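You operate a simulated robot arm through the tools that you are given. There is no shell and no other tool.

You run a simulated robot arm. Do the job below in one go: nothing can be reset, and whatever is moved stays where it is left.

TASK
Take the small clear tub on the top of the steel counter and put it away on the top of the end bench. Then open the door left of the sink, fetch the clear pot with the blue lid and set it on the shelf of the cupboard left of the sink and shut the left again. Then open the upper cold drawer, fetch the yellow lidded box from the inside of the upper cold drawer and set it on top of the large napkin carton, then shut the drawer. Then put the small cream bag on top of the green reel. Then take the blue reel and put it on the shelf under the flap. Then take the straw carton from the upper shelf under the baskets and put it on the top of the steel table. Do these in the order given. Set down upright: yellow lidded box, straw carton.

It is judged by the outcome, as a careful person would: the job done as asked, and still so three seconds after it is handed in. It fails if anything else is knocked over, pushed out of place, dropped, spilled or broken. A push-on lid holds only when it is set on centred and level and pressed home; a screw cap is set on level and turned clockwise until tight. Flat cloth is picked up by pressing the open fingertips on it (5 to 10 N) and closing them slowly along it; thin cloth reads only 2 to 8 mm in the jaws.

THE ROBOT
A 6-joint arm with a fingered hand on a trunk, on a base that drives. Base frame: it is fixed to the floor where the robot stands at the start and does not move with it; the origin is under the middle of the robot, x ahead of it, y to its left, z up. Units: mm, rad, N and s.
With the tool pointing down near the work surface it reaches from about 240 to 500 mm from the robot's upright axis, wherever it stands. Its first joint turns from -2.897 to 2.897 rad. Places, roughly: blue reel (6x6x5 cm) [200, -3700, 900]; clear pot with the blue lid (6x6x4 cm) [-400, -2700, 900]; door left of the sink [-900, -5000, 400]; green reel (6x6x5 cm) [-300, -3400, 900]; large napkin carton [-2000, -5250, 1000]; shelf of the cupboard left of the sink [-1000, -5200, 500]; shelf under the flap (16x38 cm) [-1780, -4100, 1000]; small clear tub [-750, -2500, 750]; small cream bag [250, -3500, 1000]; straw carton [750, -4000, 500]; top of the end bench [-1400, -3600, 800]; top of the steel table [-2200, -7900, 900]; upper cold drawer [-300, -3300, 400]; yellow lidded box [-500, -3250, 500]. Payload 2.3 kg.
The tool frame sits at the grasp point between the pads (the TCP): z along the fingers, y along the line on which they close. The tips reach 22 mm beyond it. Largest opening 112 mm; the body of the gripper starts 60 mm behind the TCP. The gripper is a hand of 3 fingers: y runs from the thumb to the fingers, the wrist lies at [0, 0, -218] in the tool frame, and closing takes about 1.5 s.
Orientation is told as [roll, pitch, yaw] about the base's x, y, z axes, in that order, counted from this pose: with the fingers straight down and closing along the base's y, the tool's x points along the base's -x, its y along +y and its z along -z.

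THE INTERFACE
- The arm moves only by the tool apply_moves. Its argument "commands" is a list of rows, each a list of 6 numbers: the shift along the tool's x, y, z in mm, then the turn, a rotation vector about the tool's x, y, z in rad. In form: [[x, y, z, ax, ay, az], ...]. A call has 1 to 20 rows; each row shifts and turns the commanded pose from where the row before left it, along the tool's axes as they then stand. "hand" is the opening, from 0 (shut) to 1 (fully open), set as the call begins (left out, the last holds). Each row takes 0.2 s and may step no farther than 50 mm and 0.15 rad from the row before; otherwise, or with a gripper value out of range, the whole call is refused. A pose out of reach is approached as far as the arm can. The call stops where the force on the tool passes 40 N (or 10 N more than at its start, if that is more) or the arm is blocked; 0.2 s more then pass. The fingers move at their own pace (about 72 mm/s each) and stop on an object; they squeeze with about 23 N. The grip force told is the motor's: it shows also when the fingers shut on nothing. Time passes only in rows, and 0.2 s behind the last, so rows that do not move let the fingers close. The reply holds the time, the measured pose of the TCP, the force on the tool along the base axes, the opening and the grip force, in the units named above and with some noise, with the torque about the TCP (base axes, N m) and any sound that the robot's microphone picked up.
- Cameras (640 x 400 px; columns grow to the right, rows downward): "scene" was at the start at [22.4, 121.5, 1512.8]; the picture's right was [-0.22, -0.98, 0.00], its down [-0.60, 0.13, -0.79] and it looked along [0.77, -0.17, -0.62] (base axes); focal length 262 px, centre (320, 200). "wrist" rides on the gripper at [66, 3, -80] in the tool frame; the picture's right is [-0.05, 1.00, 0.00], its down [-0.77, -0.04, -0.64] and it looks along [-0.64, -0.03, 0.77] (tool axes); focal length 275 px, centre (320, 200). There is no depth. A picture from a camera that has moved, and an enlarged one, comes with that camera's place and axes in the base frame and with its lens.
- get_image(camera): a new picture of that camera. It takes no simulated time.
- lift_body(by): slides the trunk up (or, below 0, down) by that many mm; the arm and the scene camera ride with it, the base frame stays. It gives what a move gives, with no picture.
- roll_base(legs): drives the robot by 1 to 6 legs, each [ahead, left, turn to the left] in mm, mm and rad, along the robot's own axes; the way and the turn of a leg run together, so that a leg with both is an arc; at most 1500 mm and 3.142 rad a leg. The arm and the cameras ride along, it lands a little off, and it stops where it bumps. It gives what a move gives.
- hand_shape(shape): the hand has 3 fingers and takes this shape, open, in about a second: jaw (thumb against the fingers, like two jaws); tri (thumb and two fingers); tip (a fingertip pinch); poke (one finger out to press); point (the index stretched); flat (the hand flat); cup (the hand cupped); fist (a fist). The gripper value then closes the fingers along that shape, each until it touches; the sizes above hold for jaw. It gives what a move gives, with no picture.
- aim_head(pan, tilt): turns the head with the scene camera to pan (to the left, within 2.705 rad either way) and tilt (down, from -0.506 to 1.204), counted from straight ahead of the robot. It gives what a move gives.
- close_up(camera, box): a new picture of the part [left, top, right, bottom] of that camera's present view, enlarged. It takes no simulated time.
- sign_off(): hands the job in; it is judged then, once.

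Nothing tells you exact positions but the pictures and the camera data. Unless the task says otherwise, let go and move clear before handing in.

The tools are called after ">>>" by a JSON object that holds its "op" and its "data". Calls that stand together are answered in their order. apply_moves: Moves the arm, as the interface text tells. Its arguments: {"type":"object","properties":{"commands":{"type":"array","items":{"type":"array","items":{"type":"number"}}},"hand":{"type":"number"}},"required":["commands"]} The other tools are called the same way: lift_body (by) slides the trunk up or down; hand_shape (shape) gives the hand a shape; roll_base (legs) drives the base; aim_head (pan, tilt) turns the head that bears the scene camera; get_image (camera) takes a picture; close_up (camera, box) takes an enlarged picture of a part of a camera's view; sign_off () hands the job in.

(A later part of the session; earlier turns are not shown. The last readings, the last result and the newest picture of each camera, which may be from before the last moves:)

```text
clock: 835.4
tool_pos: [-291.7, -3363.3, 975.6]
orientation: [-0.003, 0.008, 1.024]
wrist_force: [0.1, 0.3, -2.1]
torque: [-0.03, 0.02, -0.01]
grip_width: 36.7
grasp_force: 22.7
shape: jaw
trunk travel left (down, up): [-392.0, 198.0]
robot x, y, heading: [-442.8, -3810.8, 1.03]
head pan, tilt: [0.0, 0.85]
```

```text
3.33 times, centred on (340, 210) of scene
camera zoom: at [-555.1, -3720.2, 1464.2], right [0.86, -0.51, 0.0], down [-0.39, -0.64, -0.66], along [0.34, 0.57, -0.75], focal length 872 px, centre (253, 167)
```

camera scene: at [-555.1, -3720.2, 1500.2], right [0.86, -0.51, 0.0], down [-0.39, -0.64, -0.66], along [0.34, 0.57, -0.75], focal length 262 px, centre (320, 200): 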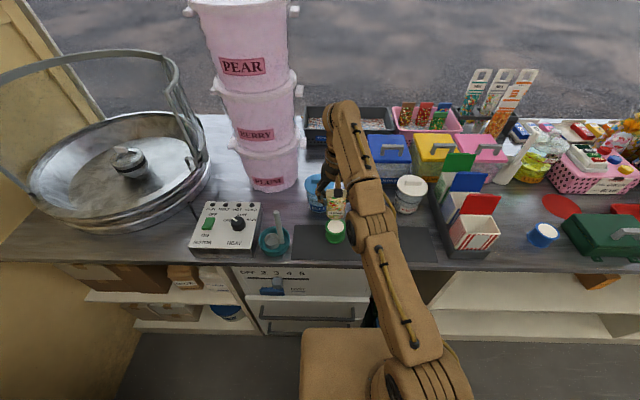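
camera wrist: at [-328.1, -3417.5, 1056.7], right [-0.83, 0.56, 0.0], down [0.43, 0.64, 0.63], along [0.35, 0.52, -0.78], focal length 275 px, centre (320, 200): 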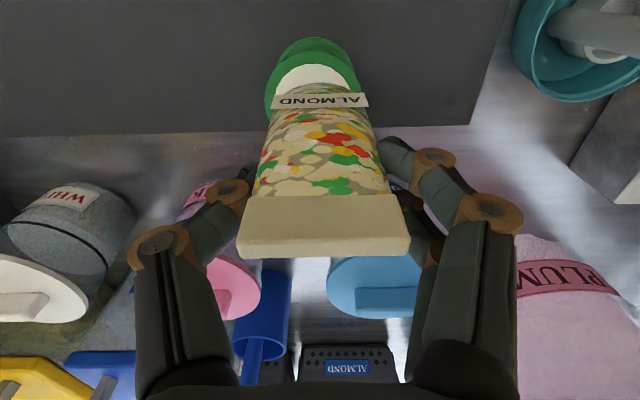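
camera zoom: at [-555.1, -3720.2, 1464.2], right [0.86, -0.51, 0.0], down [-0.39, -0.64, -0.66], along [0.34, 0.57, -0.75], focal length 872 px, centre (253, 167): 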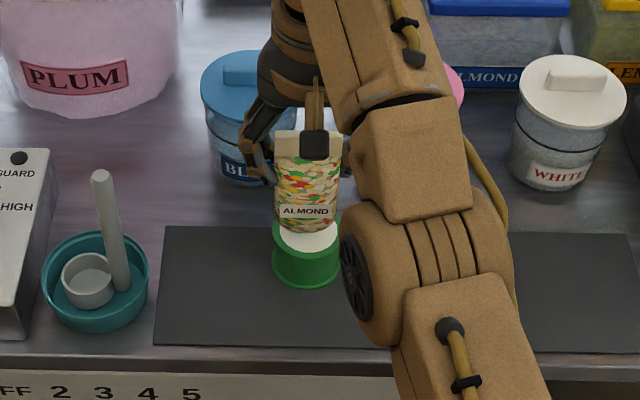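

>>> {"op": "apply_moves", "data": {"commands": [[0, -3, 0, 0, 0, 0], [0, 0, 0, 0, 0, 0]]}}

>>> {"op": "lift_body", "data": {"by": -10}}

>>> {"op": "lift_body", "data": {"by": -4}}

```text
clock: 836.0
tool_pos: [-288.9, -3364.5, 975.5]
orientation: [-0.003, 0.007, 1.026]
wrist_force: [-0.4, -0.2, -0.8]
torque: [0.01, -0.01, -0.01]
grip_width: 37.1
grasp_force: 23.5
shape: jaw
trunk travel left (down, up): [-392.0, 198.0]
robot x, y, heading: [-442.1, -3805.8, 1.033]
head pan, tilt: [0.0, 0.85]
```

```text
clock: 836.6
tool_pos: [-289.1, -3364.2, 965.1]
orientation: [-0.003, 0.009, 1.027]
wrist_force: [-1.1, 0.3, -0.9]
torque: [0.0, -0.04, 0.02]
grip_width: 36.7
grasp_force: 23.2
shape: jaw
trunk travel left (down, up): [-382.0, 208.0]
robot x, y, heading: [-441.8, -3805.0, 1.033]
head pan, tilt: [0.0, 0.85]
```

```text
clock: 837.1
tool_pos: [-288.9, -3364.4, 961.9]
orientation: [-0.001, 0.007, 1.026]
wrist_force: [-0.5, -0.8, -1.0]
torque: [-0.01, 0.03, -0.02]
grip_width: 36.6
grasp_force: 23.1
shape: jaw
trunk travel left (down, up): [-378.0, 212.0]
robot x, y, heading: [-438.9, -3807.6, 1.035]
head pan, tilt: [0.0, 0.85]
```

>>> {"op": "lift_body", "data": {"by": -3}}

>>> {"op": "lift_body", "data": {"by": -3}}

>>> {"op": "close_up", "data": {"camera": "scene", "box": [280, 150, 400, 270]}}

```text
clock: 837.6
tool_pos: [-288.5, -3364.3, 957.8]
orientation: [-0.003, 0.006, 1.026]
wrist_force: [-0.5, -0.4, 0.5]
torque: [0.01, 0.0, 0.0]
grip_width: 36.6
grasp_force: 22.6
shape: jaw
trunk travel left (down, up): [-375.0, 215.0]
robot x, y, heading: [-441.9, -3806.6, 1.036]
head pan, tilt: [0.0, 0.85]
```

```text
clock: 838.2
tool_pos: [-289.4, -3365.9, 956.9]
orientation: [-0.002, 0.004, 1.026]
wrist_force: [0.8, 1.4, 14.9]
torque: [0.08, 0.07, -0.01]
grip_width: 37.2
grasp_force: 23.6
shape: jaw
trunk travel left (down, up): [-372.0, 218.0]
robot x, y, heading: [-439.6, -3808.0, 1.033]
head pan, tilt: [0.0, 0.85]
```

```text
3.33 times, centred on (340, 210) of scene
camera zoom: at [-555.7, -3722.0, 1444.6], right [0.86, -0.51, 0.0], down [-0.39, -0.64, -0.66], along [0.34, 0.57, -0.75], focal length 872 px, centre (253, 167)
```

zoom: 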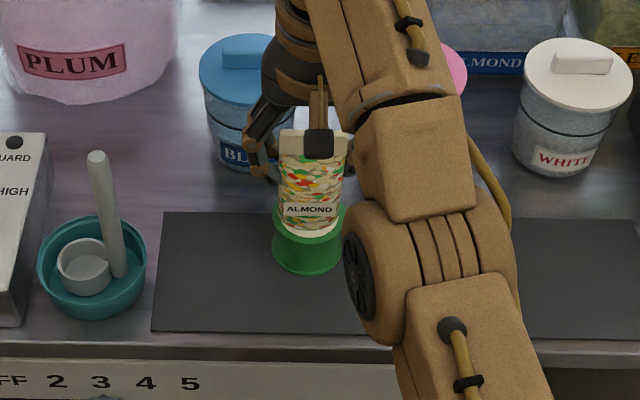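

Contact made, the bag is centred on the reel. Opening the hand.

>>> {"op": "apply_moves", "data": {"commands": [[0, 0, 0, 0, 0, 0], [0, 0, 0, 0, 0, 0], [0, 0, 0, 0, 0, 0], [0, 0, 0, 0, 0, 0], [0, 0, 0, 0, 0, 0]], "hand": 0.7}}

>>> {"op": "get_image", "data": {"camera": "wrist"}}

>>> {"op": "close_up", "data": {"camera": "scene", "box": [280, 150, 400, 270]}}

```text
clock: 839.4
tool_pos: [-288.4, -3364.5, 955.2]
orientation: [-0.001, 0.007, 1.028]
wrist_force: [1.1, -0.2, -0.2]
torque: [-0.02, -0.04, -0.02]
grip_width: 78.1
grasp_force: 0.1
shape: jaw
trunk travel left (down, up): [-372.0, 218.0]
robot x, y, heading: [-443.0, -3809.7, 1.032]
head pan, tilt: [0.0, 0.85]
```

```text
taken
camera wrist: at [-325.5, -3418.5, 1036.9], right [-0.83, 0.56, 0.0], down [0.43, 0.65, 0.63], along [0.35, 0.52, -0.78], focal length 275 px, centre (320, 200)
```

wrist: 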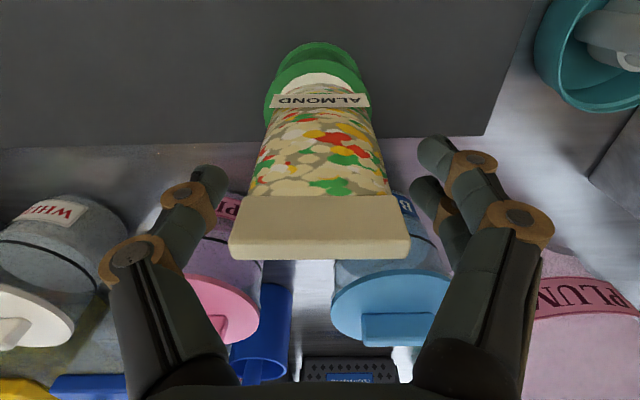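

```text
3.33 times, centred on (340, 210) of scene
camera zoom: at [-555.2, -3720.1, 1444.3], right [0.86, -0.51, 0.0], down [-0.39, -0.64, -0.66], along [0.34, 0.57, -0.75], focal length 872 px, centre (253, 167)
```

zoom: 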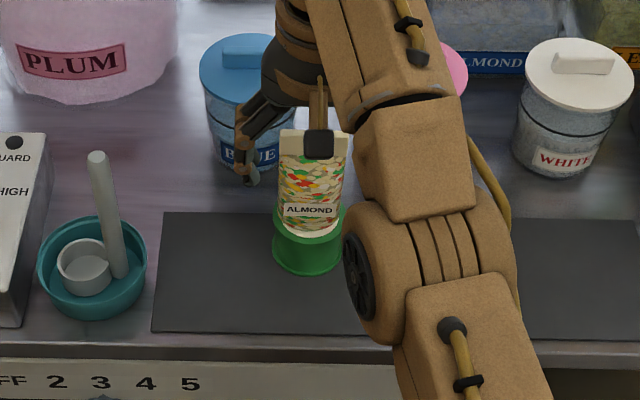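

The bag stands on the reel. Raising straight up with the trunk and checking.

>>> {"op": "lift_body", "data": {"by": 210}}

>>> {"op": "roll_base", "data": {"legs": [[-250, 0, 0]]}}

>>> {"op": "get_image", "data": {"camera": "scene"}}

>>> {"op": "close_up", "data": {"camera": "scene", "box": [260, 120, 420, 240]}}

```text
clock: 841.6
tool_pos: [-289.0, -3364.2, 1165.4]
orientation: [-0.001, 0.008, 1.024]
wrist_force: [-0.8, -0.2, 0.3]
torque: [-0.02, 0.01, 0.0]
grip_width: 78.2
grasp_force: 0.0
shape: jaw
trunk travel left (down, up): [-582.0, 8.0]
robot x, y, heading: [-441.4, -3809.4, 1.028]
head pan, tilt: [0.0, 0.85]
```

```text
clock: 843.4
tool_pos: [-418.0, -3574.4, 1166.5]
orientation: [-0.002, 0.006, 1.031]
wrist_force: [-0.4, -0.2, 0.6]
torque: [0.0, 0.02, -0.02]
grip_width: 78.1
grasp_force: 0.1
shape: jaw
trunk travel left (down, up): [-582.0, 8.0]
robot x, y, heading: [-567.2, -4016.9, 1.038]
head pan, tilt: [0.0, 0.85]
```

```text
taken
camera scene: at [-681.6, -3932.5, 1654.3], right [0.86, -0.51, 0.0], down [-0.38, -0.65, -0.66], along [0.34, 0.57, -0.75], focal length 262 px, centre (320, 200)
```

scene: 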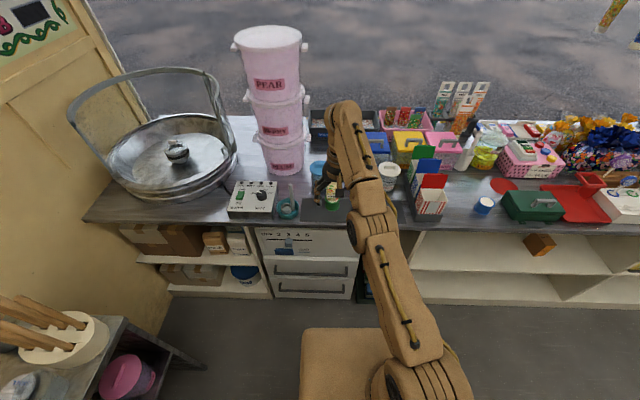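

```text
3.33 times, centred on (340, 180) of scene
camera zoom: at [-681.6, -3932.5, 1654.3], right [0.86, -0.51, 0.0], down [-0.38, -0.65, -0.66], along [0.34, 0.57, -0.75], focal length 872 px, centre (253, 267)
```

zoom: 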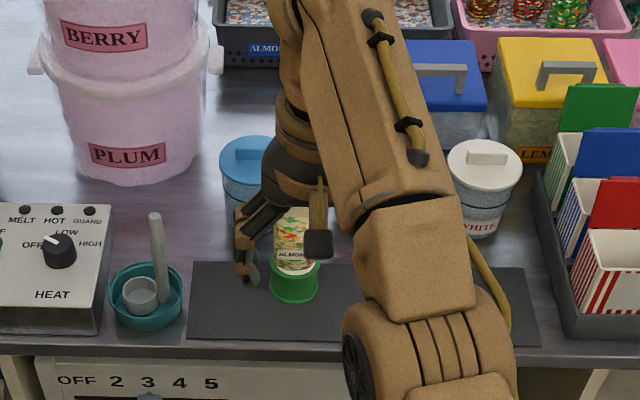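

The bag is standing on the green reel. Now I'll free the arm from its straight pose: raising it should let it come back.

>>> {"op": "apply_moves", "data": {"commands": [[15, 0, -30, 0, 0, 0], [15, 0, -30, 0, 0, 0], [20, 0, -30, 0, 0, 0], [20, 0, -30, 0, 0, 0], [25, 0, -20, 0, 0, 0], [25, 0, 0, 0, 0, 0], [25, 0, 0, 0, 0, 0], [25, 0, 20, 0, 0, 0]]}}

>>> {"op": "apply_moves", "data": {"commands": [[25, 0, 20, 0, 0, 0], [25, 0, 30, 0, 0, 0], [0, 0, 30, 0, 0, 0], [0, 0, 30, 0, 0, 0], [0, 0, 30, 0, 0, 0]]}}

>>> {"op": "get_image", "data": {"camera": "scene"}}

```text
clock: 845.2
tool_pos: [-504.3, -3718.1, 1285.6]
orientation: [-0.002, 0.006, 1.031]
wrist_force: [-1.2, -0.1, 0.5]
torque: [0.0, -0.01, -0.01]
grip_width: 78.0
grasp_force: 0.1
shape: jaw
trunk travel left (down, up): [-582.0, 8.0]
robot x, y, heading: [-566.1, -4015.7, 1.035]
head pan, tilt: [0.0, 0.85]
```

```text
clock: 846.4
tool_pos: [-530.8, -3765.4, 1146.0]
orientation: [-0.001, 0.007, 1.032]
wrist_force: [-0.5, -0.1, 0.4]
torque: [-0.03, 0.0, 0.04]
grip_width: 78.1
grasp_force: 0.1
shape: jaw
trunk travel left (down, up): [-582.0, 8.0]
robot x, y, heading: [-566.4, -4019.6, 1.038]
head pan, tilt: [0.0, 0.85]
```

```text
taken
camera scene: at [-681.2, -3931.4, 1654.3], right [0.86, -0.51, 0.0], down [-0.38, -0.65, -0.66], along [0.34, 0.57, -0.75], focal length 262 px, centre (320, 200)
```

scene: 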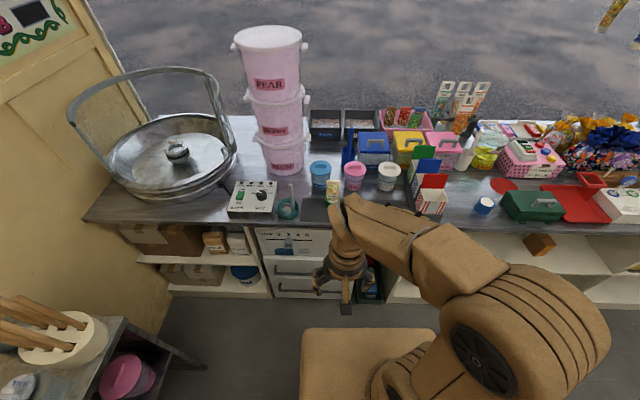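

The arm is free again. Next the blue reel: lower the trunk to normal, slide right and close in.

>>> {"op": "lift_body", "data": {"by": -155}}

>>> {"op": "roll_base", "data": {"legs": [[0, -575, 0], [180, 0, -0.005]]}}

>>> {"op": "aim_head", "data": {"pan": 0.1, "tilt": 0.85}}

>>> {"op": "get_image", "data": {"camera": "scene"}}

>>> {"op": "get_image", "data": {"camera": "wrist"}}

```text
clock: 848.2
tool_pos: [-529.8, -3765.0, 990.9]
orientation: [0.0, 0.008, 1.03]
wrist_force: [-0.2, 0.1, -0.6]
torque: [-0.03, -0.04, 0.03]
grip_width: 78.0
grasp_force: 0.1
shape: jaw
trunk travel left (down, up): [-427.0, 163.0]
robot x, y, heading: [-570.8, -4018.8, 1.036]
head pan, tilt: [0.0, 0.85]
```

```text
clock: 852.6
tool_pos: [46.1, -3887.9, 990.6]
orientation: [-0.002, 0.008, 1.044]
wrist_force: [0.1, 1.0, 0.1]
torque: [-0.02, 0.02, -0.03]
grip_width: 78.2
grasp_force: 0.1
shape: jaw
trunk travel left (down, up): [-427.0, 163.0]
robot x, y, heading: [17.9, -4137.6, 1.049]
head pan, tilt: [0.0, 0.85]
```

```text
clock: 853.2
tool_pos: [47.2, -3887.1, 990.8]
orientation: [-0.003, 0.007, 1.043]
wrist_force: [0.1, 0.0, 0.5]
torque: [0.01, -0.02, -0.02]
grip_width: 78.2
grasp_force: 0.0
shape: jaw
trunk travel left (down, up): [-427.0, 163.0]
robot x, y, heading: [9.4, -4140.1, 1.045]
head pan, tilt: [0.099, 0.85]
```

```text
taken
camera scene: at [-109.5, -4051.6, 1499.3], right [0.91, -0.41, 0.0], down [-0.31, -0.69, -0.66], along [0.27, 0.6, -0.75], focal length 262 px, centre (320, 200)
```

scene: 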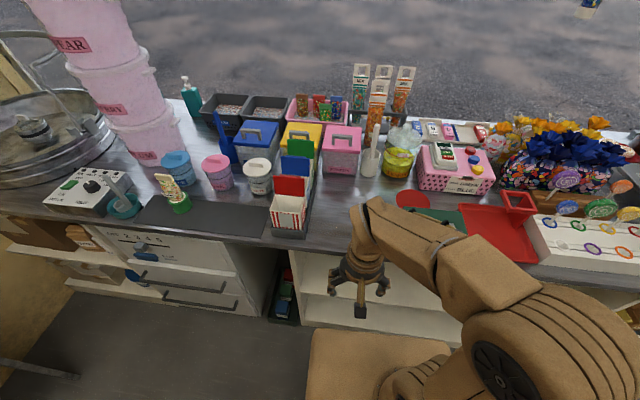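

```text
taken
camera wrist: at [11.0, -3941.9, 1072.7], right [-0.84, 0.54, 0.0], down [0.42, 0.65, 0.63], along [0.34, 0.53, -0.78], focal length 275 px, centre (320, 200)
```

wrist: 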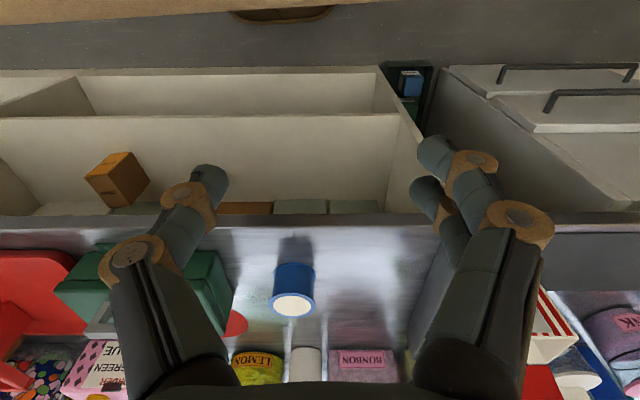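

>>> {"op": "close_up", "data": {"camera": "scene", "box": [130, 140, 260, 240]}}

```text
4.00 times, centred on (195, 190) of scene
camera zoom: at [-109.5, -4051.6, 1499.3], right [0.91, -0.41, 0.0], down [-0.31, -0.69, -0.66], along [0.27, 0.6, -0.75], focal length 1046 px, centre (820, 240)
```

zoom: 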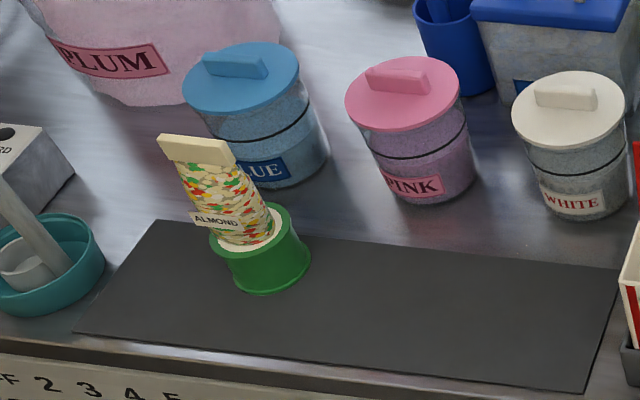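

The bag is fine (the lean is only perspective). The blue reel is at about (214,-3690). Moving over it.

>>> {"op": "roll_base", "data": {"legs": [[75, 0, -0.01]]}}

>>> {"op": "apply_moves", "data": {"commands": [[-40, -11, 0, 0, 0, 0], [-40, -11, 0, 0, 0, 0], [-40, -11, 0, 0, 0, 0], [-30, -11, 0, 0, 0, 0], [0, 0, 0, 0, 0, 0]], "hand": 0.82}}

>>> {"op": "get_image", "data": {"camera": "wrist"}}

```text
clock: 854.3
tool_pos: [88.4, -3820.2, 989.9]
orientation: [-0.001, 0.008, 1.034]
wrist_force: [0.4, 0.6, -0.3]
torque: [0.0, 0.03, 0.03]
grip_width: 77.9
grasp_force: 0.1
shape: jaw
trunk travel left (down, up): [-427.0, 163.0]
robot x, y, heading: [48.6, -4071.5, 1.04]
head pan, tilt: [0.099, 0.85]
```

```text
clock: 855.5
tool_pos: [201.8, -3712.5, 988.6]
orientation: [-0.002, 0.007, 1.035]
wrist_force: [-0.4, 0.6, 0.5]
torque: [0.0, 0.02, 0.0]
grip_width: 91.7
grasp_force: 0.0
shape: jaw
trunk travel left (down, up): [-427.0, 163.0]
robot x, y, heading: [50.4, -4073.4, 1.041]
head pan, tilt: [0.099, 0.85]
```

```text
taken
camera wrist: at [165.5, -3768.2, 1069.4], right [-0.83, 0.55, 0.0], down [0.43, 0.65, 0.63], along [0.35, 0.53, -0.78], focal length 275 px, centre (320, 200)
```

wrist: 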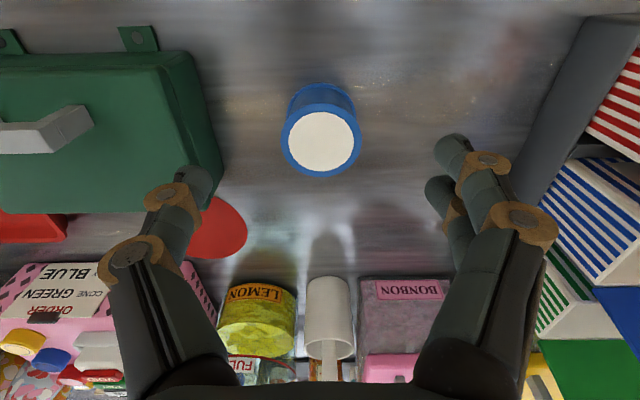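

>>> {"op": "apply_moves", "data": {"commands": [[-27, 0, 20, 0, 0, 0], [0, 0, 40, 0, 0, 0], [0, 0, 30, 0, 0, 0], [0, 0, 20, 0, 0, 0], [0, 0, 0, 0, 0, 0]]}}

>>> {"op": "get_image", "data": {"camera": "wrist"}}

```text
clock: 856.7
tool_pos: [214.7, -3693.3, 875.9]
orientation: [-0.001, 0.007, 1.035]
wrist_force: [0.5, 0.1, 0.1]
torque: [0.06, 0.01, 0.03]
grip_width: 91.8
grasp_force: 0.1
shape: jaw
trunk travel left (down, up): [-427.0, 163.0]
robot x, y, heading: [49.4, -4075.0, 1.041]
head pan, tilt: [0.099, 0.85]
```

```text
taken
camera wrist: at [179.3, -3748.0, 957.6], right [-0.83, 0.55, 0.0], down [0.43, 0.65, 0.63], along [0.35, 0.53, -0.78], focal length 275 px, centre (320, 200)
```

wrist: 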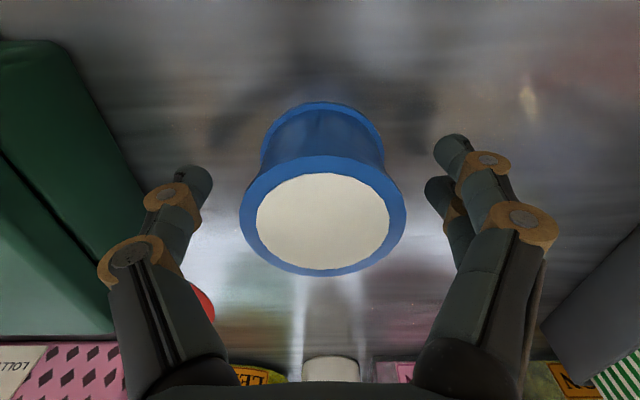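

>>> {"op": "apply_moves", "data": {"commands": [[0, 0, 8, 0, 0, 0], [0, 0, 0, 0, 0, 0]]}}

>>> {"op": "apply_moves", "data": {"commands": [[0, 0, 0, 0, 0, 0], [0, 0, 0, 0, 0, 0], [0, 0, 0, 0, 0, 0], [0, 0, 0, 0, 0, 0], [0, 0, 0, 0, 0, 0], [0, 0, 0, 0, 0, 0], [0, 0, -20, 0, 0, 0], [0, 0, -40, 0, 0, 0], [0, 0, -40, 0, 0, 0]], "hand": 0.1}}

>>> {"op": "get_image", "data": {"camera": "wrist"}}

```text
clock: 857.3
tool_pos: [214.8, -3693.6, 868.2]
orientation: [-0.001, 0.007, 1.034]
wrist_force: [0.3, -0.6, 0.0]
torque: [0.01, 0.05, 0.01]
grip_width: 91.3
grasp_force: 0.1
shape: jaw
trunk travel left (down, up): [-427.0, 163.0]
robot x, y, heading: [53.9, -4073.3, 1.036]
head pan, tilt: [0.099, 0.85]
```

```text
clock: 859.3
tool_pos: [212.8, -3694.2, 974.4]
orientation: [-0.002, 0.01, 1.033]
wrist_force: [1.2, 0.0, -0.9]
torque: [-0.01, 0.01, 0.0]
grip_width: 45.1
grasp_force: 23.6
shape: jaw
trunk travel left (down, up): [-427.0, 163.0]
robot x, y, heading: [49.6, -4075.3, 1.04]
head pan, tilt: [0.099, 0.85]
```

```text
taken
camera wrist: at [177.3, -3749.4, 1055.8], right [-0.83, 0.55, 0.0], down [0.43, 0.65, 0.63], along [0.35, 0.52, -0.78], focal length 275 px, centre (320, 200)
```

wrist: 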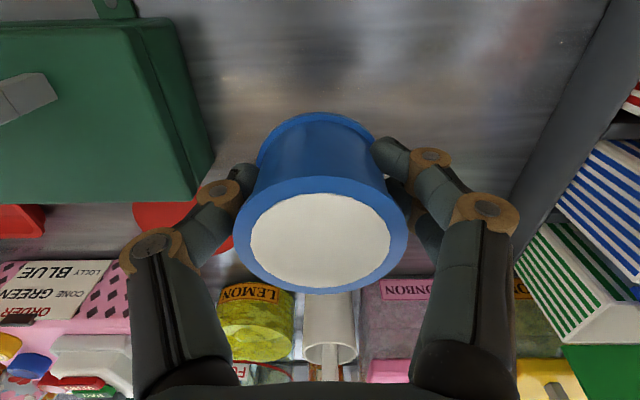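

The blue reel is held. Now I'll back off, turn toward the flap wall, and move along the sink side to reach the shelf under the flap.

>>> {"op": "apply_moves", "data": {"commands": [[20, 0, -40, 0, 0, 0], [30, 0, -30, 0, 0, 0], [40, 0, 0, 0, 0, 0]]}}

>>> {"op": "roll_base", "data": {"legs": [[-260, 0, 0], [0, 0, 1.55], [350, 400, 0]]}}

>>> {"op": "aim_head", "data": {"pan": 0, "tilt": 0.5}}

>>> {"op": "get_image", "data": {"camera": "scene"}}

```text
clock: 860.1
tool_pos: [165.8, -3771.2, 1044.2]
orientation: [-0.001, 0.007, 1.035]
wrist_force: [0.4, -0.7, -0.9]
torque: [0.04, 0.0, 0.0]
grip_width: 44.9
grasp_force: 22.8
shape: jaw
trunk travel left (down, up): [-427.0, 163.0]
robot x, y, heading: [50.9, -4074.2, 1.037]
head pan, tilt: [0.099, 0.85]
```

```text
clock: 868.5
tool_pos: [-892.6, -4358.8, 1043.2]
orientation: [0.0, 0.007, 2.606]
wrist_force: [-0.6, 0.3, -0.9]
torque: [-0.02, -0.01, 0.02]
grip_width: 44.7
grasp_force: 22.9
shape: jaw
trunk travel left (down, up): [-427.0, 163.0]
robot x, y, heading: [-587.0, -4475.6, 2.608]
head pan, tilt: [0.099, 0.85]
```

```text
clock: 869.3
tool_pos: [-890.2, -4358.7, 1043.3]
orientation: [0.0, 0.007, 2.604]
wrist_force: [0.3, 0.0, -0.1]
torque: [0.01, 0.01, 0.0]
grip_width: 44.7
grasp_force: 23.2
shape: jaw
trunk travel left (down, up): [-427.0, 163.0]
robot x, y, heading: [-588.4, -4479.0, 2.609]
head pan, tilt: [0.0, 0.499]
```

```text
taken
camera scene: at [-687.0, -4583.5, 1529.2], right [0.51, 0.86, 0.0], down [0.41, -0.24, -0.88], along [-0.76, 0.45, -0.48], focal length 262 px, centre (320, 200)
```

scene: 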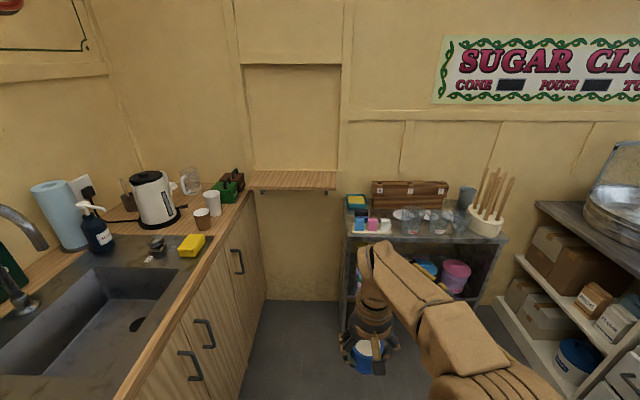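

The shelf under the flap is straight ahead-left; the gap between sink cupboards and end bench is wide enough. Moving left and ahead.

>>> {"op": "roll_base", "data": {"legs": [[0, 255, -0.01], [650, 0, 0]]}}

>>> {"op": "get_image", "data": {"camera": "scene"}}

>>> {"op": "get_image", "data": {"camera": "wrist"}}

```text
clock: 874.4
tool_pos: [-1588.1, -4246.6, 1043.7]
orientation: [-0.002, 0.007, 2.606]
wrist_force: [0.0, 0.3, -0.9]
torque: [-0.02, 0.0, 0.01]
grip_width: 44.6
grasp_force: 23.3
shape: jaw
trunk travel left (down, up): [-427.0, 163.0]
robot x, y, heading: [-1281.4, -4367.9, 2.611]
head pan, tilt: [0.0, 0.499]
```

```text
taken
camera scene: at [-1382.8, -4471.3, 1529.3], right [0.51, 0.86, 0.0], down [0.41, -0.24, -0.88], along [-0.76, 0.44, -0.48], focal length 262 px, centre (320, 200)
```

scene: 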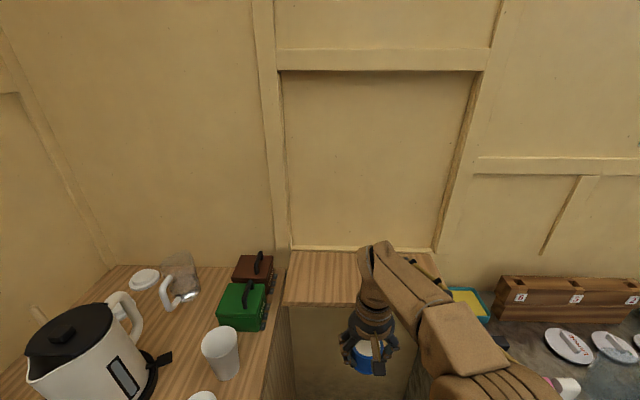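

```text
taken
camera wrist: at [-1532.9, -4283.5, 1124.6], right [-0.55, -0.84, 0.0], down [-0.65, 0.43, 0.63], along [-0.53, 0.35, -0.78], focal length 275 px, centre (320, 200)
```

wrist: 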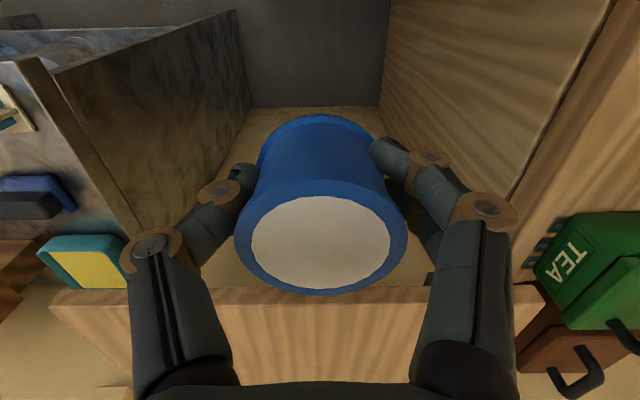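

The shelf (top z≈970) is right ahead and free. Rolling in 115 mm, then extending over it.

>>> {"op": "roll_base", "data": {"legs": [[115, 0, -0.01]]}}

>>> {"op": "apply_moves", "data": {"commands": [[-40, -10, 0, 0, 0, 0], [-40, -10, 0, 0, 0, 0], [-40, 0, 0, 0, 0, 0], [0, 0, 0, 0, 0, 0]]}}

>>> {"op": "get_image", "data": {"camera": "wrist"}}

>>> {"op": "get_image", "data": {"camera": "scene"}}

```text
clock: 875.6
tool_pos: [-1684.0, -4187.0, 1043.4]
orientation: [-0.001, 0.006, 2.599]
wrist_force: [0.7, 0.7, -1.3]
torque: [0.0, -0.03, -0.02]
grip_width: 44.5
grasp_force: 23.0
shape: jaw
trunk travel left (down, up): [-427.0, 163.0]
robot x, y, heading: [-1379.8, -4306.5, 2.605]
head pan, tilt: [0.0, 0.499]
```

```text
clock: 876.6
tool_pos: [-1771.7, -4109.5, 1042.2]
orientation: [-0.003, 0.008, 2.597]
wrist_force: [-0.3, -0.1, -0.6]
torque: [0.0, 0.02, 0.0]
grip_width: 44.7
grasp_force: 23.2
shape: jaw
trunk travel left (down, up): [-427.0, 163.0]
robot x, y, heading: [-1378.7, -4304.0, 2.603]
head pan, tilt: [0.0, 0.499]
```

```text
taken
camera wrist: at [-1716.3, -4145.9, 1124.3], right [-0.56, -0.83, 0.0], down [-0.65, 0.43, 0.63], along [-0.52, 0.35, -0.78], focal length 275 px, centre (320, 200)
```

wrist: 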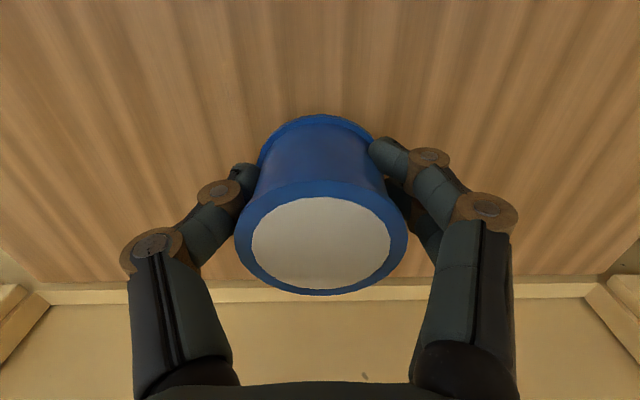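

```text
taken
camera scene: at [-1478.8, -4414.1, 1529.3], right [0.51, 0.86, 0.0], down [0.41, -0.25, -0.88], along [-0.75, 0.45, -0.48], focal length 262 px, centre (320, 200)
```

scene: 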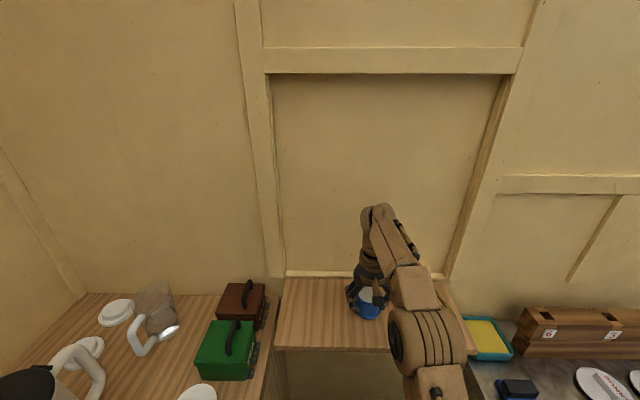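

The reel is over the shelf, ~65 mm in from its front. A bit further in and down.

>>> {"op": "apply_moves", "data": {"commands": [[-12, 0, 0, 0, 0, 0], [0, 0, 20, 0, 0, 0], [0, 0, 12, 0, 0, 0], [0, 0, 4, 0, 0, 0], [0, 0, 3, 0, 0, 0]]}}

```text
clock: 877.4
tool_pos: [-1781.3, -4104.5, 1022.2]
orientation: [-0.001, -0.012, 2.598]
wrist_force: [4.2, -2.0, 27.8]
torque: [-0.33, 0.04, 0.04]
grip_width: 45.3
grasp_force: 23.1
shape: jaw
trunk travel left (down, up): [-427.0, 163.0]
robot x, y, heading: [-1376.6, -4308.5, 2.602]
head pan, tilt: [0.0, 0.499]
stopped in row 3: the force on the tool passed its limit at 52 N (the readings are from after the stop); the commanded pose is now the measured one
```

Contact (shelf ≈ z 994). Easing off and releasing.

>>> {"op": "apply_moves", "data": {"commands": [[0, 0, -1.5, 0, 0.012, 0], [0, 0, 0, 0, 0, 0]]}}

>>> {"op": "apply_moves", "data": {"commands": [[0, 0, 0, 0, 0, 0], [0, 0, 0, 0, 0, 0], [0, 0, 0, 0, 0, 0], [0, 0, 0, 0, 0, 0], [0, 0, -20, 0, 0, 0], [0, 0, -40, 0, 0, 0], [0, 0, -40, 0, 0, 0], [30, 0, 0, 0, 0, 0], [40, 0, 0, 0, 0, 0], [40, 0, 0, 0, 0, 0]], "hand": 0.75}}

>>> {"op": "get_image", "data": {"camera": "wrist"}}

>>> {"op": "get_image", "data": {"camera": "scene"}}

```text
clock: 878.0
tool_pos: [-1781.9, -4103.0, 1021.9]
orientation: [-0.002, 0.007, 2.598]
wrist_force: [2.1, -2.9, 28.2]
torque: [-0.33, 0.16, 0.01]
grip_width: 45.1
grasp_force: 23.4
shape: jaw
trunk travel left (down, up): [-427.0, 163.0]
robot x, y, heading: [-1381.5, -4308.4, 2.602]
head pan, tilt: [0.0, 0.499]
```

```text
clock: 880.2
tool_pos: [-1693.5, -4173.0, 1062.4]
orientation: [-0.002, 0.005, 2.598]
wrist_force: [0.0, 0.5, 0.3]
torque: [0.0, 0.02, -0.02]
grip_width: 83.9
grasp_force: 0.1
shape: jaw
out of reach, approached as far as the arm can: row 6, 7
trunk travel left (down, up): [-427.0, 163.0]
robot x, y, heading: [-1379.2, -4310.7, 2.601]
head pan, tilt: [0.0, 0.499]
```

```text
taken
camera wrist: at [-1637.7, -4209.5, 1143.5], right [-0.56, -0.83, 0.0], down [-0.64, 0.43, 0.63], along [-0.52, 0.35, -0.78], focal length 275 px, centre (320, 200)
```

wrist: 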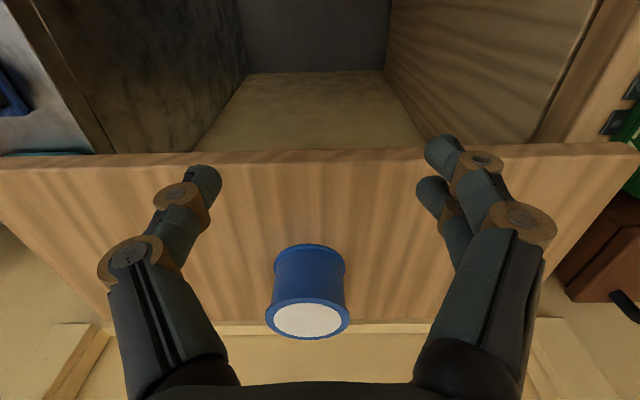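

```text
taken
camera scene: at [-1478.2, -4414.3, 1529.3], right [0.51, 0.86, 0.0], down [0.41, -0.25, -0.88], along [-0.75, 0.45, -0.48], focal length 262 px, centre (320, 200)
```

scene: 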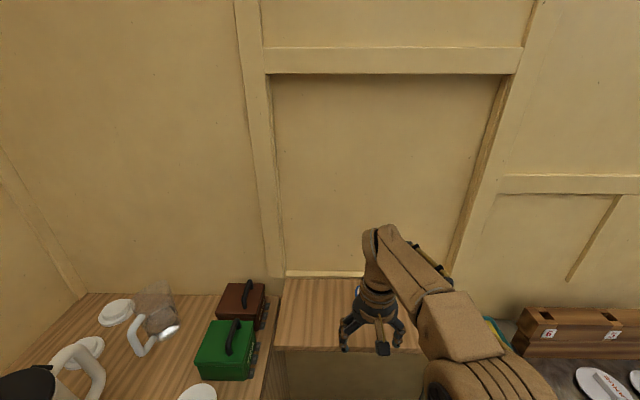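

The blue reel stands on the flap shelf. Last item: the straw carton under the front counter. I'll back out and drive to it.

>>> {"op": "roll_base", "data": {"legs": [[-450, 0, 0], [-1050, -600, 0], [0, 0, -1.565]]}}

>>> {"op": "aim_head", "data": {"pan": -0.1, "tilt": 0.7}}

>>> {"op": "get_image", "data": {"camera": "scene"}}

```text
clock: 892.6
tool_pos: [374.5, -4236.5, 1061.9]
orientation: [-0.002, 0.008, 1.033]
wrist_force: [-0.9, -0.8, 0.6]
torque: [0.01, 0.0, 0.02]
grip_width: 83.6
grasp_force: 0.0
shape: jaw
trunk travel left (down, up): [-427.0, 163.0]
robot x, y, heading: [244.1, -4547.5, 1.036]
head pan, tilt: [0.0, 0.499]
```

```text
clock: 893.3
tool_pos: [375.0, -4236.9, 1062.4]
orientation: [-0.002, 0.01, 1.035]
wrist_force: [-0.7, 0.9, -0.1]
torque: [0.0, 0.02, -0.03]
grip_width: 83.7
grasp_force: 0.0
shape: jaw
trunk travel left (down, up): [-427.0, 163.0]
robot x, y, heading: [240.2, -4552.5, 1.037]
head pan, tilt: [-0.099, 0.7]
```

```text
taken
camera scene: at [137.6, -4464.3, 1511.6], right [0.81, -0.59, 0.0], down [-0.38, -0.52, -0.77], along [0.45, 0.62, -0.64], focal length 262 px, centre (320, 200)
```

scene: 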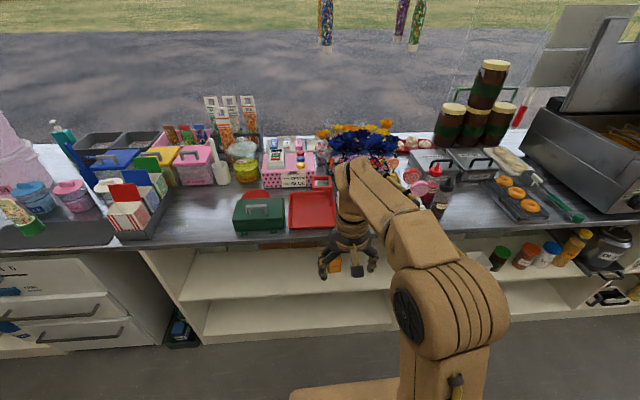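

>>> {"op": "lift_body", "data": {"by": -330}}

>>> {"op": "aim_head", "data": {"pan": 0.0, "tilt": 0.6}}

>>> {"op": "get_image", "data": {"camera": "scene"}}

>>> {"op": "get_image", "data": {"camera": "wrist"}}

```text
clock: 896.6
tool_pos: [375.1, -4236.4, 731.8]
orientation: [-0.001, 0.008, 1.035]
wrist_force: [0.3, 0.2, -0.6]
torque: [-0.02, 0.01, -0.02]
grip_width: 83.9
grasp_force: 0.0
shape: jaw
trunk travel left (down, up): [-97.0, 493.0]
robot x, y, heading: [240.2, -4552.7, 1.036]
head pan, tilt: [-0.099, 0.7]
```

```text
clock: 897.3
tool_pos: [375.0, -4236.5, 731.7]
orientation: [-0.002, 0.009, 1.035]
wrist_force: [0.5, 0.1, -0.9]
torque: [0.0, 0.05, 0.0]
grip_width: 83.8
grasp_force: 0.0
shape: jaw
trunk travel left (down, up): [-97.0, 493.0]
robot x, y, heading: [239.5, -4552.8, 1.041]
head pan, tilt: [0.0, 0.6]
```

```text
taken
camera scene: at [132.4, -4456.8, 1190.2], right [0.86, -0.51, 0.0], down [-0.29, -0.49, -0.82], along [0.42, 0.71, -0.57], focal length 262 px, centre (320, 200)
```

scene: 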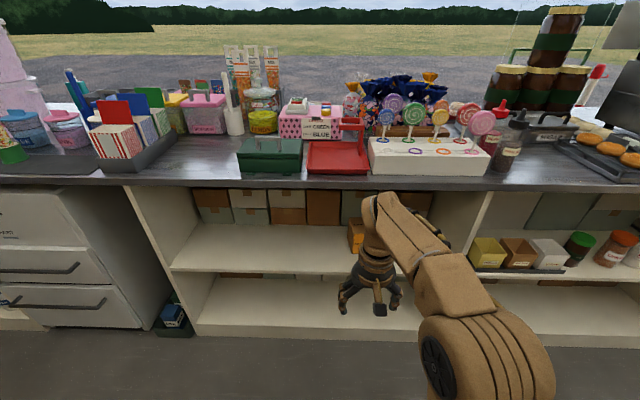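

```text
taken
camera wrist: at [338.7, -4291.2, 813.1], right [-0.83, 0.55, 0.0], down [0.43, 0.65, 0.63], along [0.35, 0.52, -0.78], focal length 275 px, centre (320, 200)
```

wrist: 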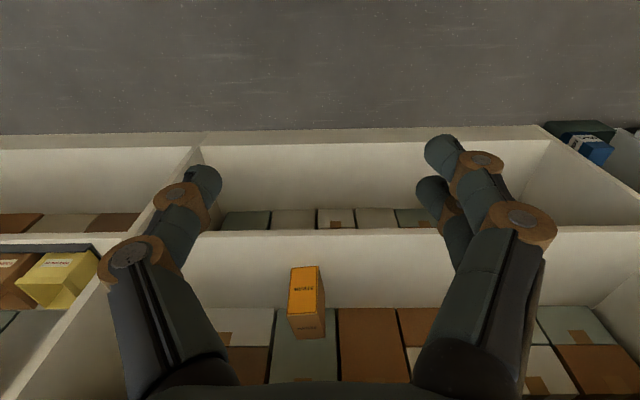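

>>> {"op": "close_up", "data": {"camera": "wrist", "box": [240, 220, 380, 360]}}

>>> {"op": "close_up", "data": {"camera": "scene", "box": [300, 180, 420, 290]}}

```text
2.86 times, centred on (310, 290) of wrist
camera zoom: at [338.7, -4291.2, 813.1], right [-0.83, 0.55, 0.0], down [0.43, 0.65, 0.63], along [0.35, 0.52, -0.78], focal length 786 px, centre (349, -57)
```

zoom: 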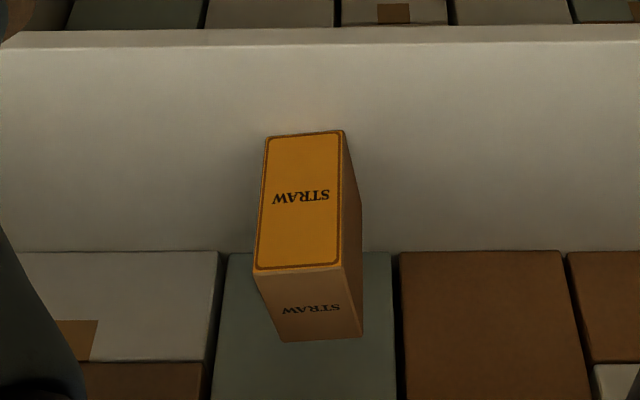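

```text
3.64 times, centred on (360, 235) of scene
camera zoom: at [132.4, -4456.8, 1190.2], right [0.86, -0.51, 0.0], down [-0.29, -0.49, -0.82], along [0.42, 0.71, -0.57], focal length 951 px, centre (174, 73)
```

zoom: 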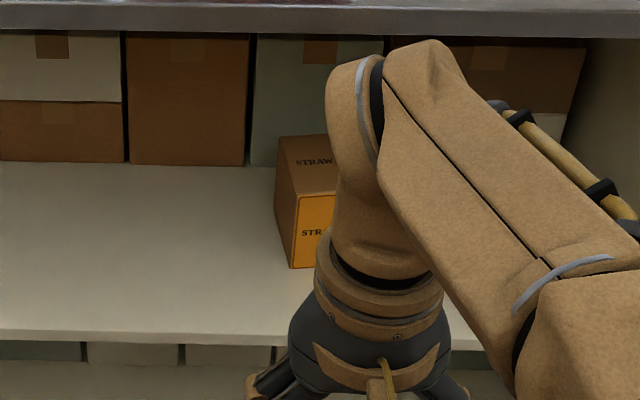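

The STRAW carton (about 57×101×102 mm) stands on the upper shelf with its base near z=463, ~110 mm behind the counter edge. I'll line up, pitch the hand forward, and lower it to reach under the counter.

>>> {"op": "roll_base", "data": {"legs": [[0, -165, 0.12]]}}

>>> {"op": "apply_moves", "data": {"commands": [[-32.6, 10, -2.45, 0, -0.15, 0], [-32.6, 10, -2.45, 0, -0.15, 0], [-32.6, 10, -2.45, 0, -0.15, 0], [-32.6, 10, -2.45, 0, -0.15, 0], [-32.6, 10, -2.45, 0, -0.15, 0], [-32.6, 10, -2.45, 0, -0.15, 0], [-21, 0, -1, 0, -0.1, 0], [0, 0, 0, 0, 0, 0]], "hand": 0.8}}

>>> {"op": "lift_body", "data": {"by": -95}}

>>> {"op": "get_image", "data": {"camera": "wrist"}}

>>> {"op": "get_image", "data": {"camera": "scene"}}

```text
clock: 898.7
tool_pos: [482.6, -4298.3, 732.1]
orientation: [0.0, 0.008, 1.153]
wrist_force: [-0.1, -0.2, 0.1]
torque: [-0.01, -0.03, 0.01]
grip_width: 84.1
grasp_force: 0.0
shape: jaw
trunk travel left (down, up): [-97.0, 493.0]
robot x, y, heading: [389.4, -4626.1, 1.158]
head pan, tilt: [0.0, 0.6]
```

```text
clock: 900.5
tool_pos: [503.0, -4104.2, 829.6]
orientation: [-0.005, -0.992, 1.157]
wrist_force: [0.4, 0.2, 0.2]
torque: [0.01, -0.03, -0.05]
grip_width: 89.4
grasp_force: 0.1
shape: jaw
trunk travel left (down, up): [-97.0, 493.0]
robot x, y, heading: [381.8, -4628.3, 1.157]
head pan, tilt: [0.0, 0.6]
```

```text
clock: 901.8
tool_pos: [503.8, -4103.8, 733.7]
orientation: [-0.004, -0.99, 1.155]
wrist_force: [-1.0, 0.6, 0.0]
torque: [-0.01, 0.03, 0.03]
grip_width: 89.6
grasp_force: 0.1
shape: jaw
trunk travel left (down, up): [-2.0, 588.0]
robot x, y, heading: [390.5, -4627.7, 1.156]
head pan, tilt: [0.0, 0.6]
```

```text
taken
camera wrist: at [458.4, -4198.0, 723.2], right [-0.9, 0.43, 0.04], down [-0.01, -0.11, 0.99], along [0.43, 0.9, 0.11], focal length 275 px, centre (320, 200)
```

wrist: 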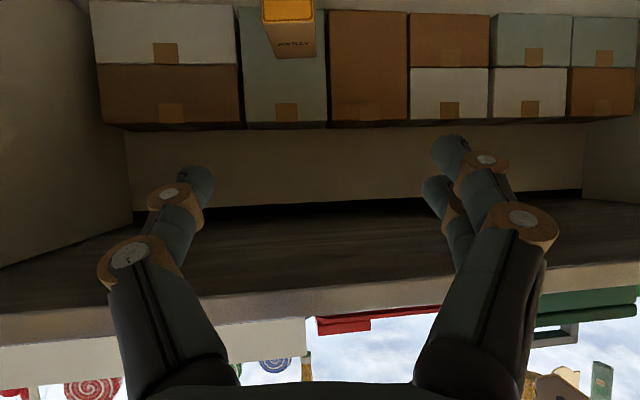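

```text
taken
camera scene: at [268.5, -4545.2, 1095.2], right [0.92, -0.4, 0.0], down [-0.23, -0.52, -0.83], along [0.33, 0.76, -0.56], focal length 262 px, centre (320, 200)
```

scene: 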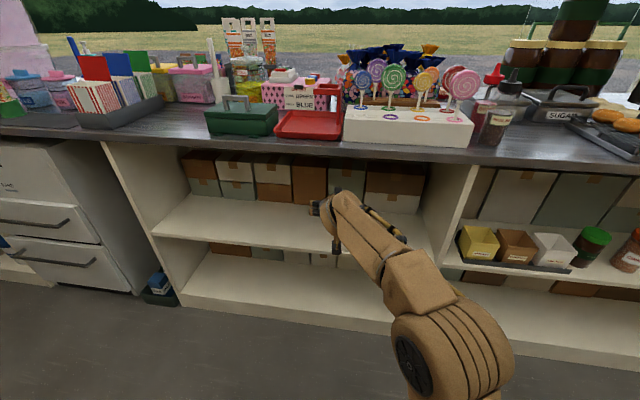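

>>> {"op": "apply_moves", "data": {"commands": [[37.6, 0, 24.7, 0, 0, 0], [37.6, 0, 24.7, 0, 0, 0], [37.6, 0, 24.7, 0, 0, 0], [37.6, 0, 24.7, 0, 0, 0], [20, 0, 13.1, 0, 0, 0], [0, 0, 0, 0, 0, 0]]}}

>>> {"op": "get_image", "data": {"camera": "wrist"}}

>>> {"op": "get_image", "data": {"camera": "scene"}}

```text
clock: 903.2
tool_pos: [503.9, -4102.6, 530.2]
orientation: [-0.004, -0.99, 1.157]
wrist_force: [0.6, 0.0, 0.0]
torque: [-0.02, 0.03, 0.05]
grip_width: 89.2
grasp_force: 0.0
shape: jaw
trunk travel left (down, up): [-2.0, 588.0]
robot x, y, heading: [388.7, -4627.5, 1.159]
head pan, tilt: [0.0, 0.6]
```

```text
taken
camera wrist: at [459.3, -4196.5, 519.6], right [-0.9, 0.43, 0.04], down [-0.01, -0.11, 0.99], along [0.43, 0.9, 0.11], focal length 275 px, centre (320, 200)
```

wrist: 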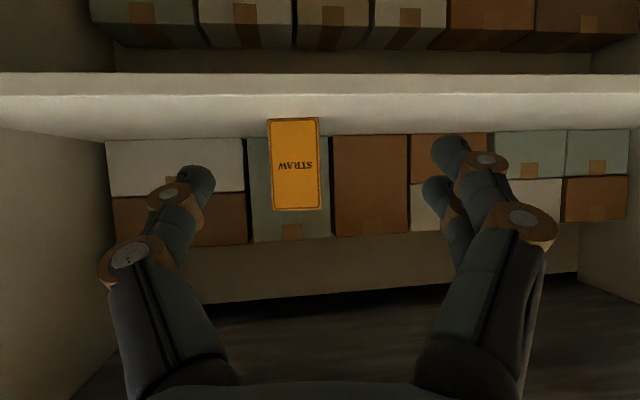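

```text
taken
camera scene: at [268.5, -4545.1, 1095.2], right [0.92, -0.4, 0.0], down [-0.23, -0.52, -0.83], along [0.33, 0.76, -0.56], focal length 262 px, centre (320, 200)
```

scene: 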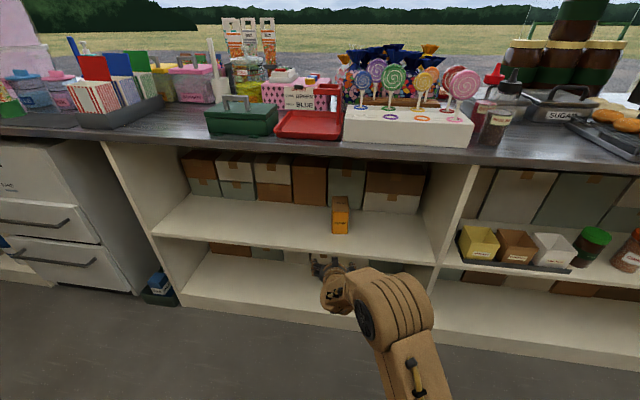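

A clear view: the carton's front centre is at (615,-3934,514), square to the hand. I'll shift right and down, then roll in.

>>> {"op": "apply_moves", "data": {"commands": [[10, -17, 7, 0, 0, 0], [10, -17, 7, 0, 0, 0], [0, 0, 0, 0, 0, 0]]}}

>>> {"op": "roll_base", "data": {"legs": [[130, 0, 0]]}}

>>> {"op": "get_image", "data": {"camera": "wrist"}}

```text
clock: 904.0
tool_pos: [533.1, -4115.6, 507.6]
orientation: [-0.01, -0.988, 1.157]
wrist_force: [0.1, 0.3, 1.0]
torque: [-0.04, -0.02, 0.01]
grip_width: 89.5
grasp_force: 0.1
shape: jaw
trunk travel left (down, up): [-2.0, 588.0]
robot x, y, heading: [390.6, -4626.5, 1.158]
head pan, tilt: [0.0, 0.6]
```

```text
clock: 905.3
tool_pos: [585.6, -3996.9, 508.9]
orientation: [-0.007, -0.989, 1.156]
wrist_force: [-0.4, -0.7, -0.3]
torque: [-0.01, 0.02, 0.0]
grip_width: 89.3
grasp_force: 0.1
shape: jaw
trunk travel left (down, up): [-2.0, 588.0]
robot x, y, heading: [439.2, -4506.0, 1.159]
head pan, tilt: [0.0, 0.6]
```

```text
taken
camera wrist: at [541.3, -4089.4, 497.1], right [-0.9, 0.43, 0.03], down [-0.02, -0.11, 0.99], along [0.43, 0.89, 0.11], focal length 275 px, centre (320, 200)
```

wrist: 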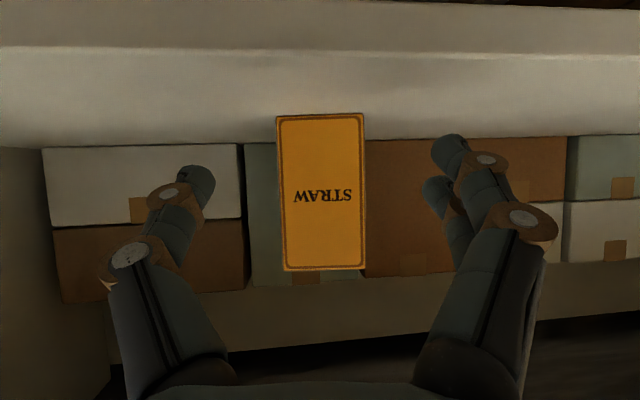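

Centred; the front face is 72 mm beyond the TCP. Rolling in 104 mm.

>>> {"op": "roll_base", "data": {"legs": [[102, 0, 0]]}}

>>> {"op": "get_image", "data": {"camera": "wrist"}}

>>> {"op": "get_image", "data": {"camera": "scene"}}

```text
clock: 906.4
tool_pos: [627.2, -3901.1, 506.7]
orientation: [-0.008, -0.988, 1.155]
wrist_force: [-0.3, 0.2, 0.5]
torque: [-0.04, -0.01, 0.01]
grip_width: 89.5
grasp_force: 0.0
shape: jaw
trunk travel left (down, up): [-2.0, 588.0]
robot x, y, heading: [480.1, -4410.5, 1.151]
head pan, tilt: [0.0, 0.6]
```

```text
taken
camera wrist: at [583.5, -3995.1, 497.1], right [-0.9, 0.43, 0.03], down [-0.02, -0.11, 0.99], along [0.44, 0.89, 0.1], focal length 275 px, centre (320, 200)
```

wrist: 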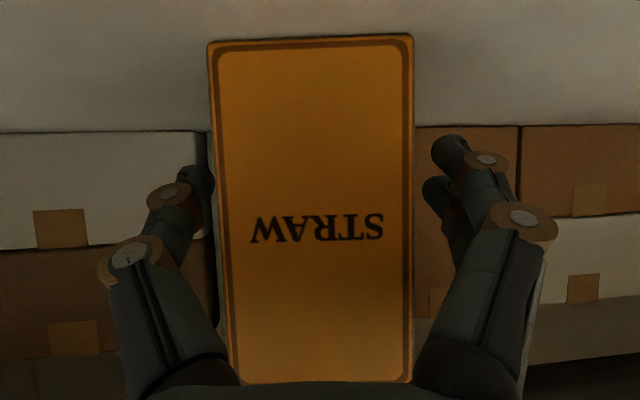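

```text
taken
camera scene: at [362.5, -4331.0, 1095.2], right [0.92, -0.4, 0.0], down [-0.23, -0.52, -0.83], along [0.33, 0.76, -0.56], focal length 262 px, centre (320, 200)
```

scene: 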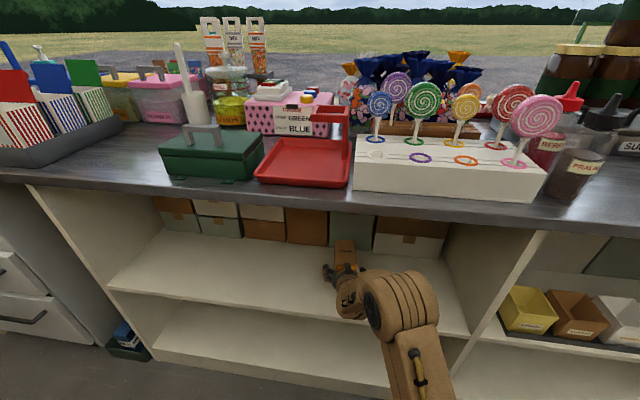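

The carton is between the fingers. Closing and lifting a little.

>>> {"op": "apply_moves", "data": {"commands": [[0, 0, 0, 0, 0, 0], [0, 0, 0, 0, 0, 0], [0, 0, 0, 0, 0, 0], [0, 0, 0, 0, 0, 0], [0, 0, 0, 0, 0, 0], [0, 0, 0, 0, 0, 0]], "hand": 0.3}}

>>> {"op": "lift_body", "data": {"by": 25}}

>>> {"op": "get_image", "data": {"camera": "wrist"}}

```text
clock: 907.8
tool_pos: [627.7, -3901.4, 507.7]
orientation: [-0.008, -0.986, 1.155]
wrist_force: [-0.7, -0.3, 1.7]
torque: [0.02, -0.01, -0.02]
grip_width: 51.9
grasp_force: 23.8
shape: jaw
trunk travel left (down, up): [-2.0, 588.0]
robot x, y, heading: [481.7, -4414.4, 1.155]
head pan, tilt: [0.0, 0.6]
```

```text
clock: 908.5
tool_pos: [627.5, -3901.3, 532.8]
orientation: [-0.01, -0.986, 1.155]
wrist_force: [0.6, -0.8, -2.5]
torque: [0.01, 0.04, 0.02]
grip_width: 51.5
grasp_force: 23.0
shape: jaw
trunk travel left (down, up): [-27.0, 563.0]
robot x, y, heading: [480.8, -4416.3, 1.154]
head pan, tilt: [0.0, 0.6]
```

```text
taken
camera wrist: at [583.5, -3994.9, 521.9], right [-0.9, 0.43, 0.03], down [-0.02, -0.11, 0.99], along [0.44, 0.89, 0.1], focal length 275 px, centre (320, 200)
```

wrist: 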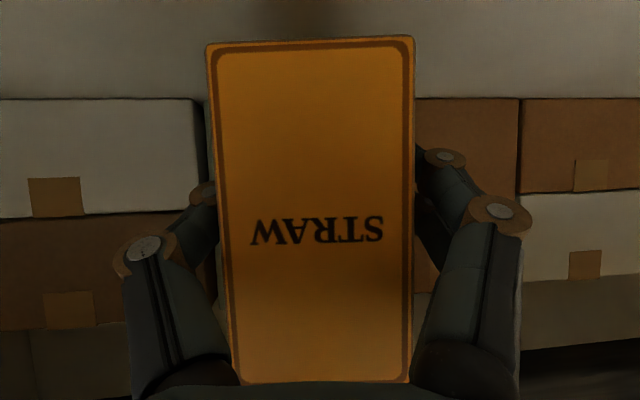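

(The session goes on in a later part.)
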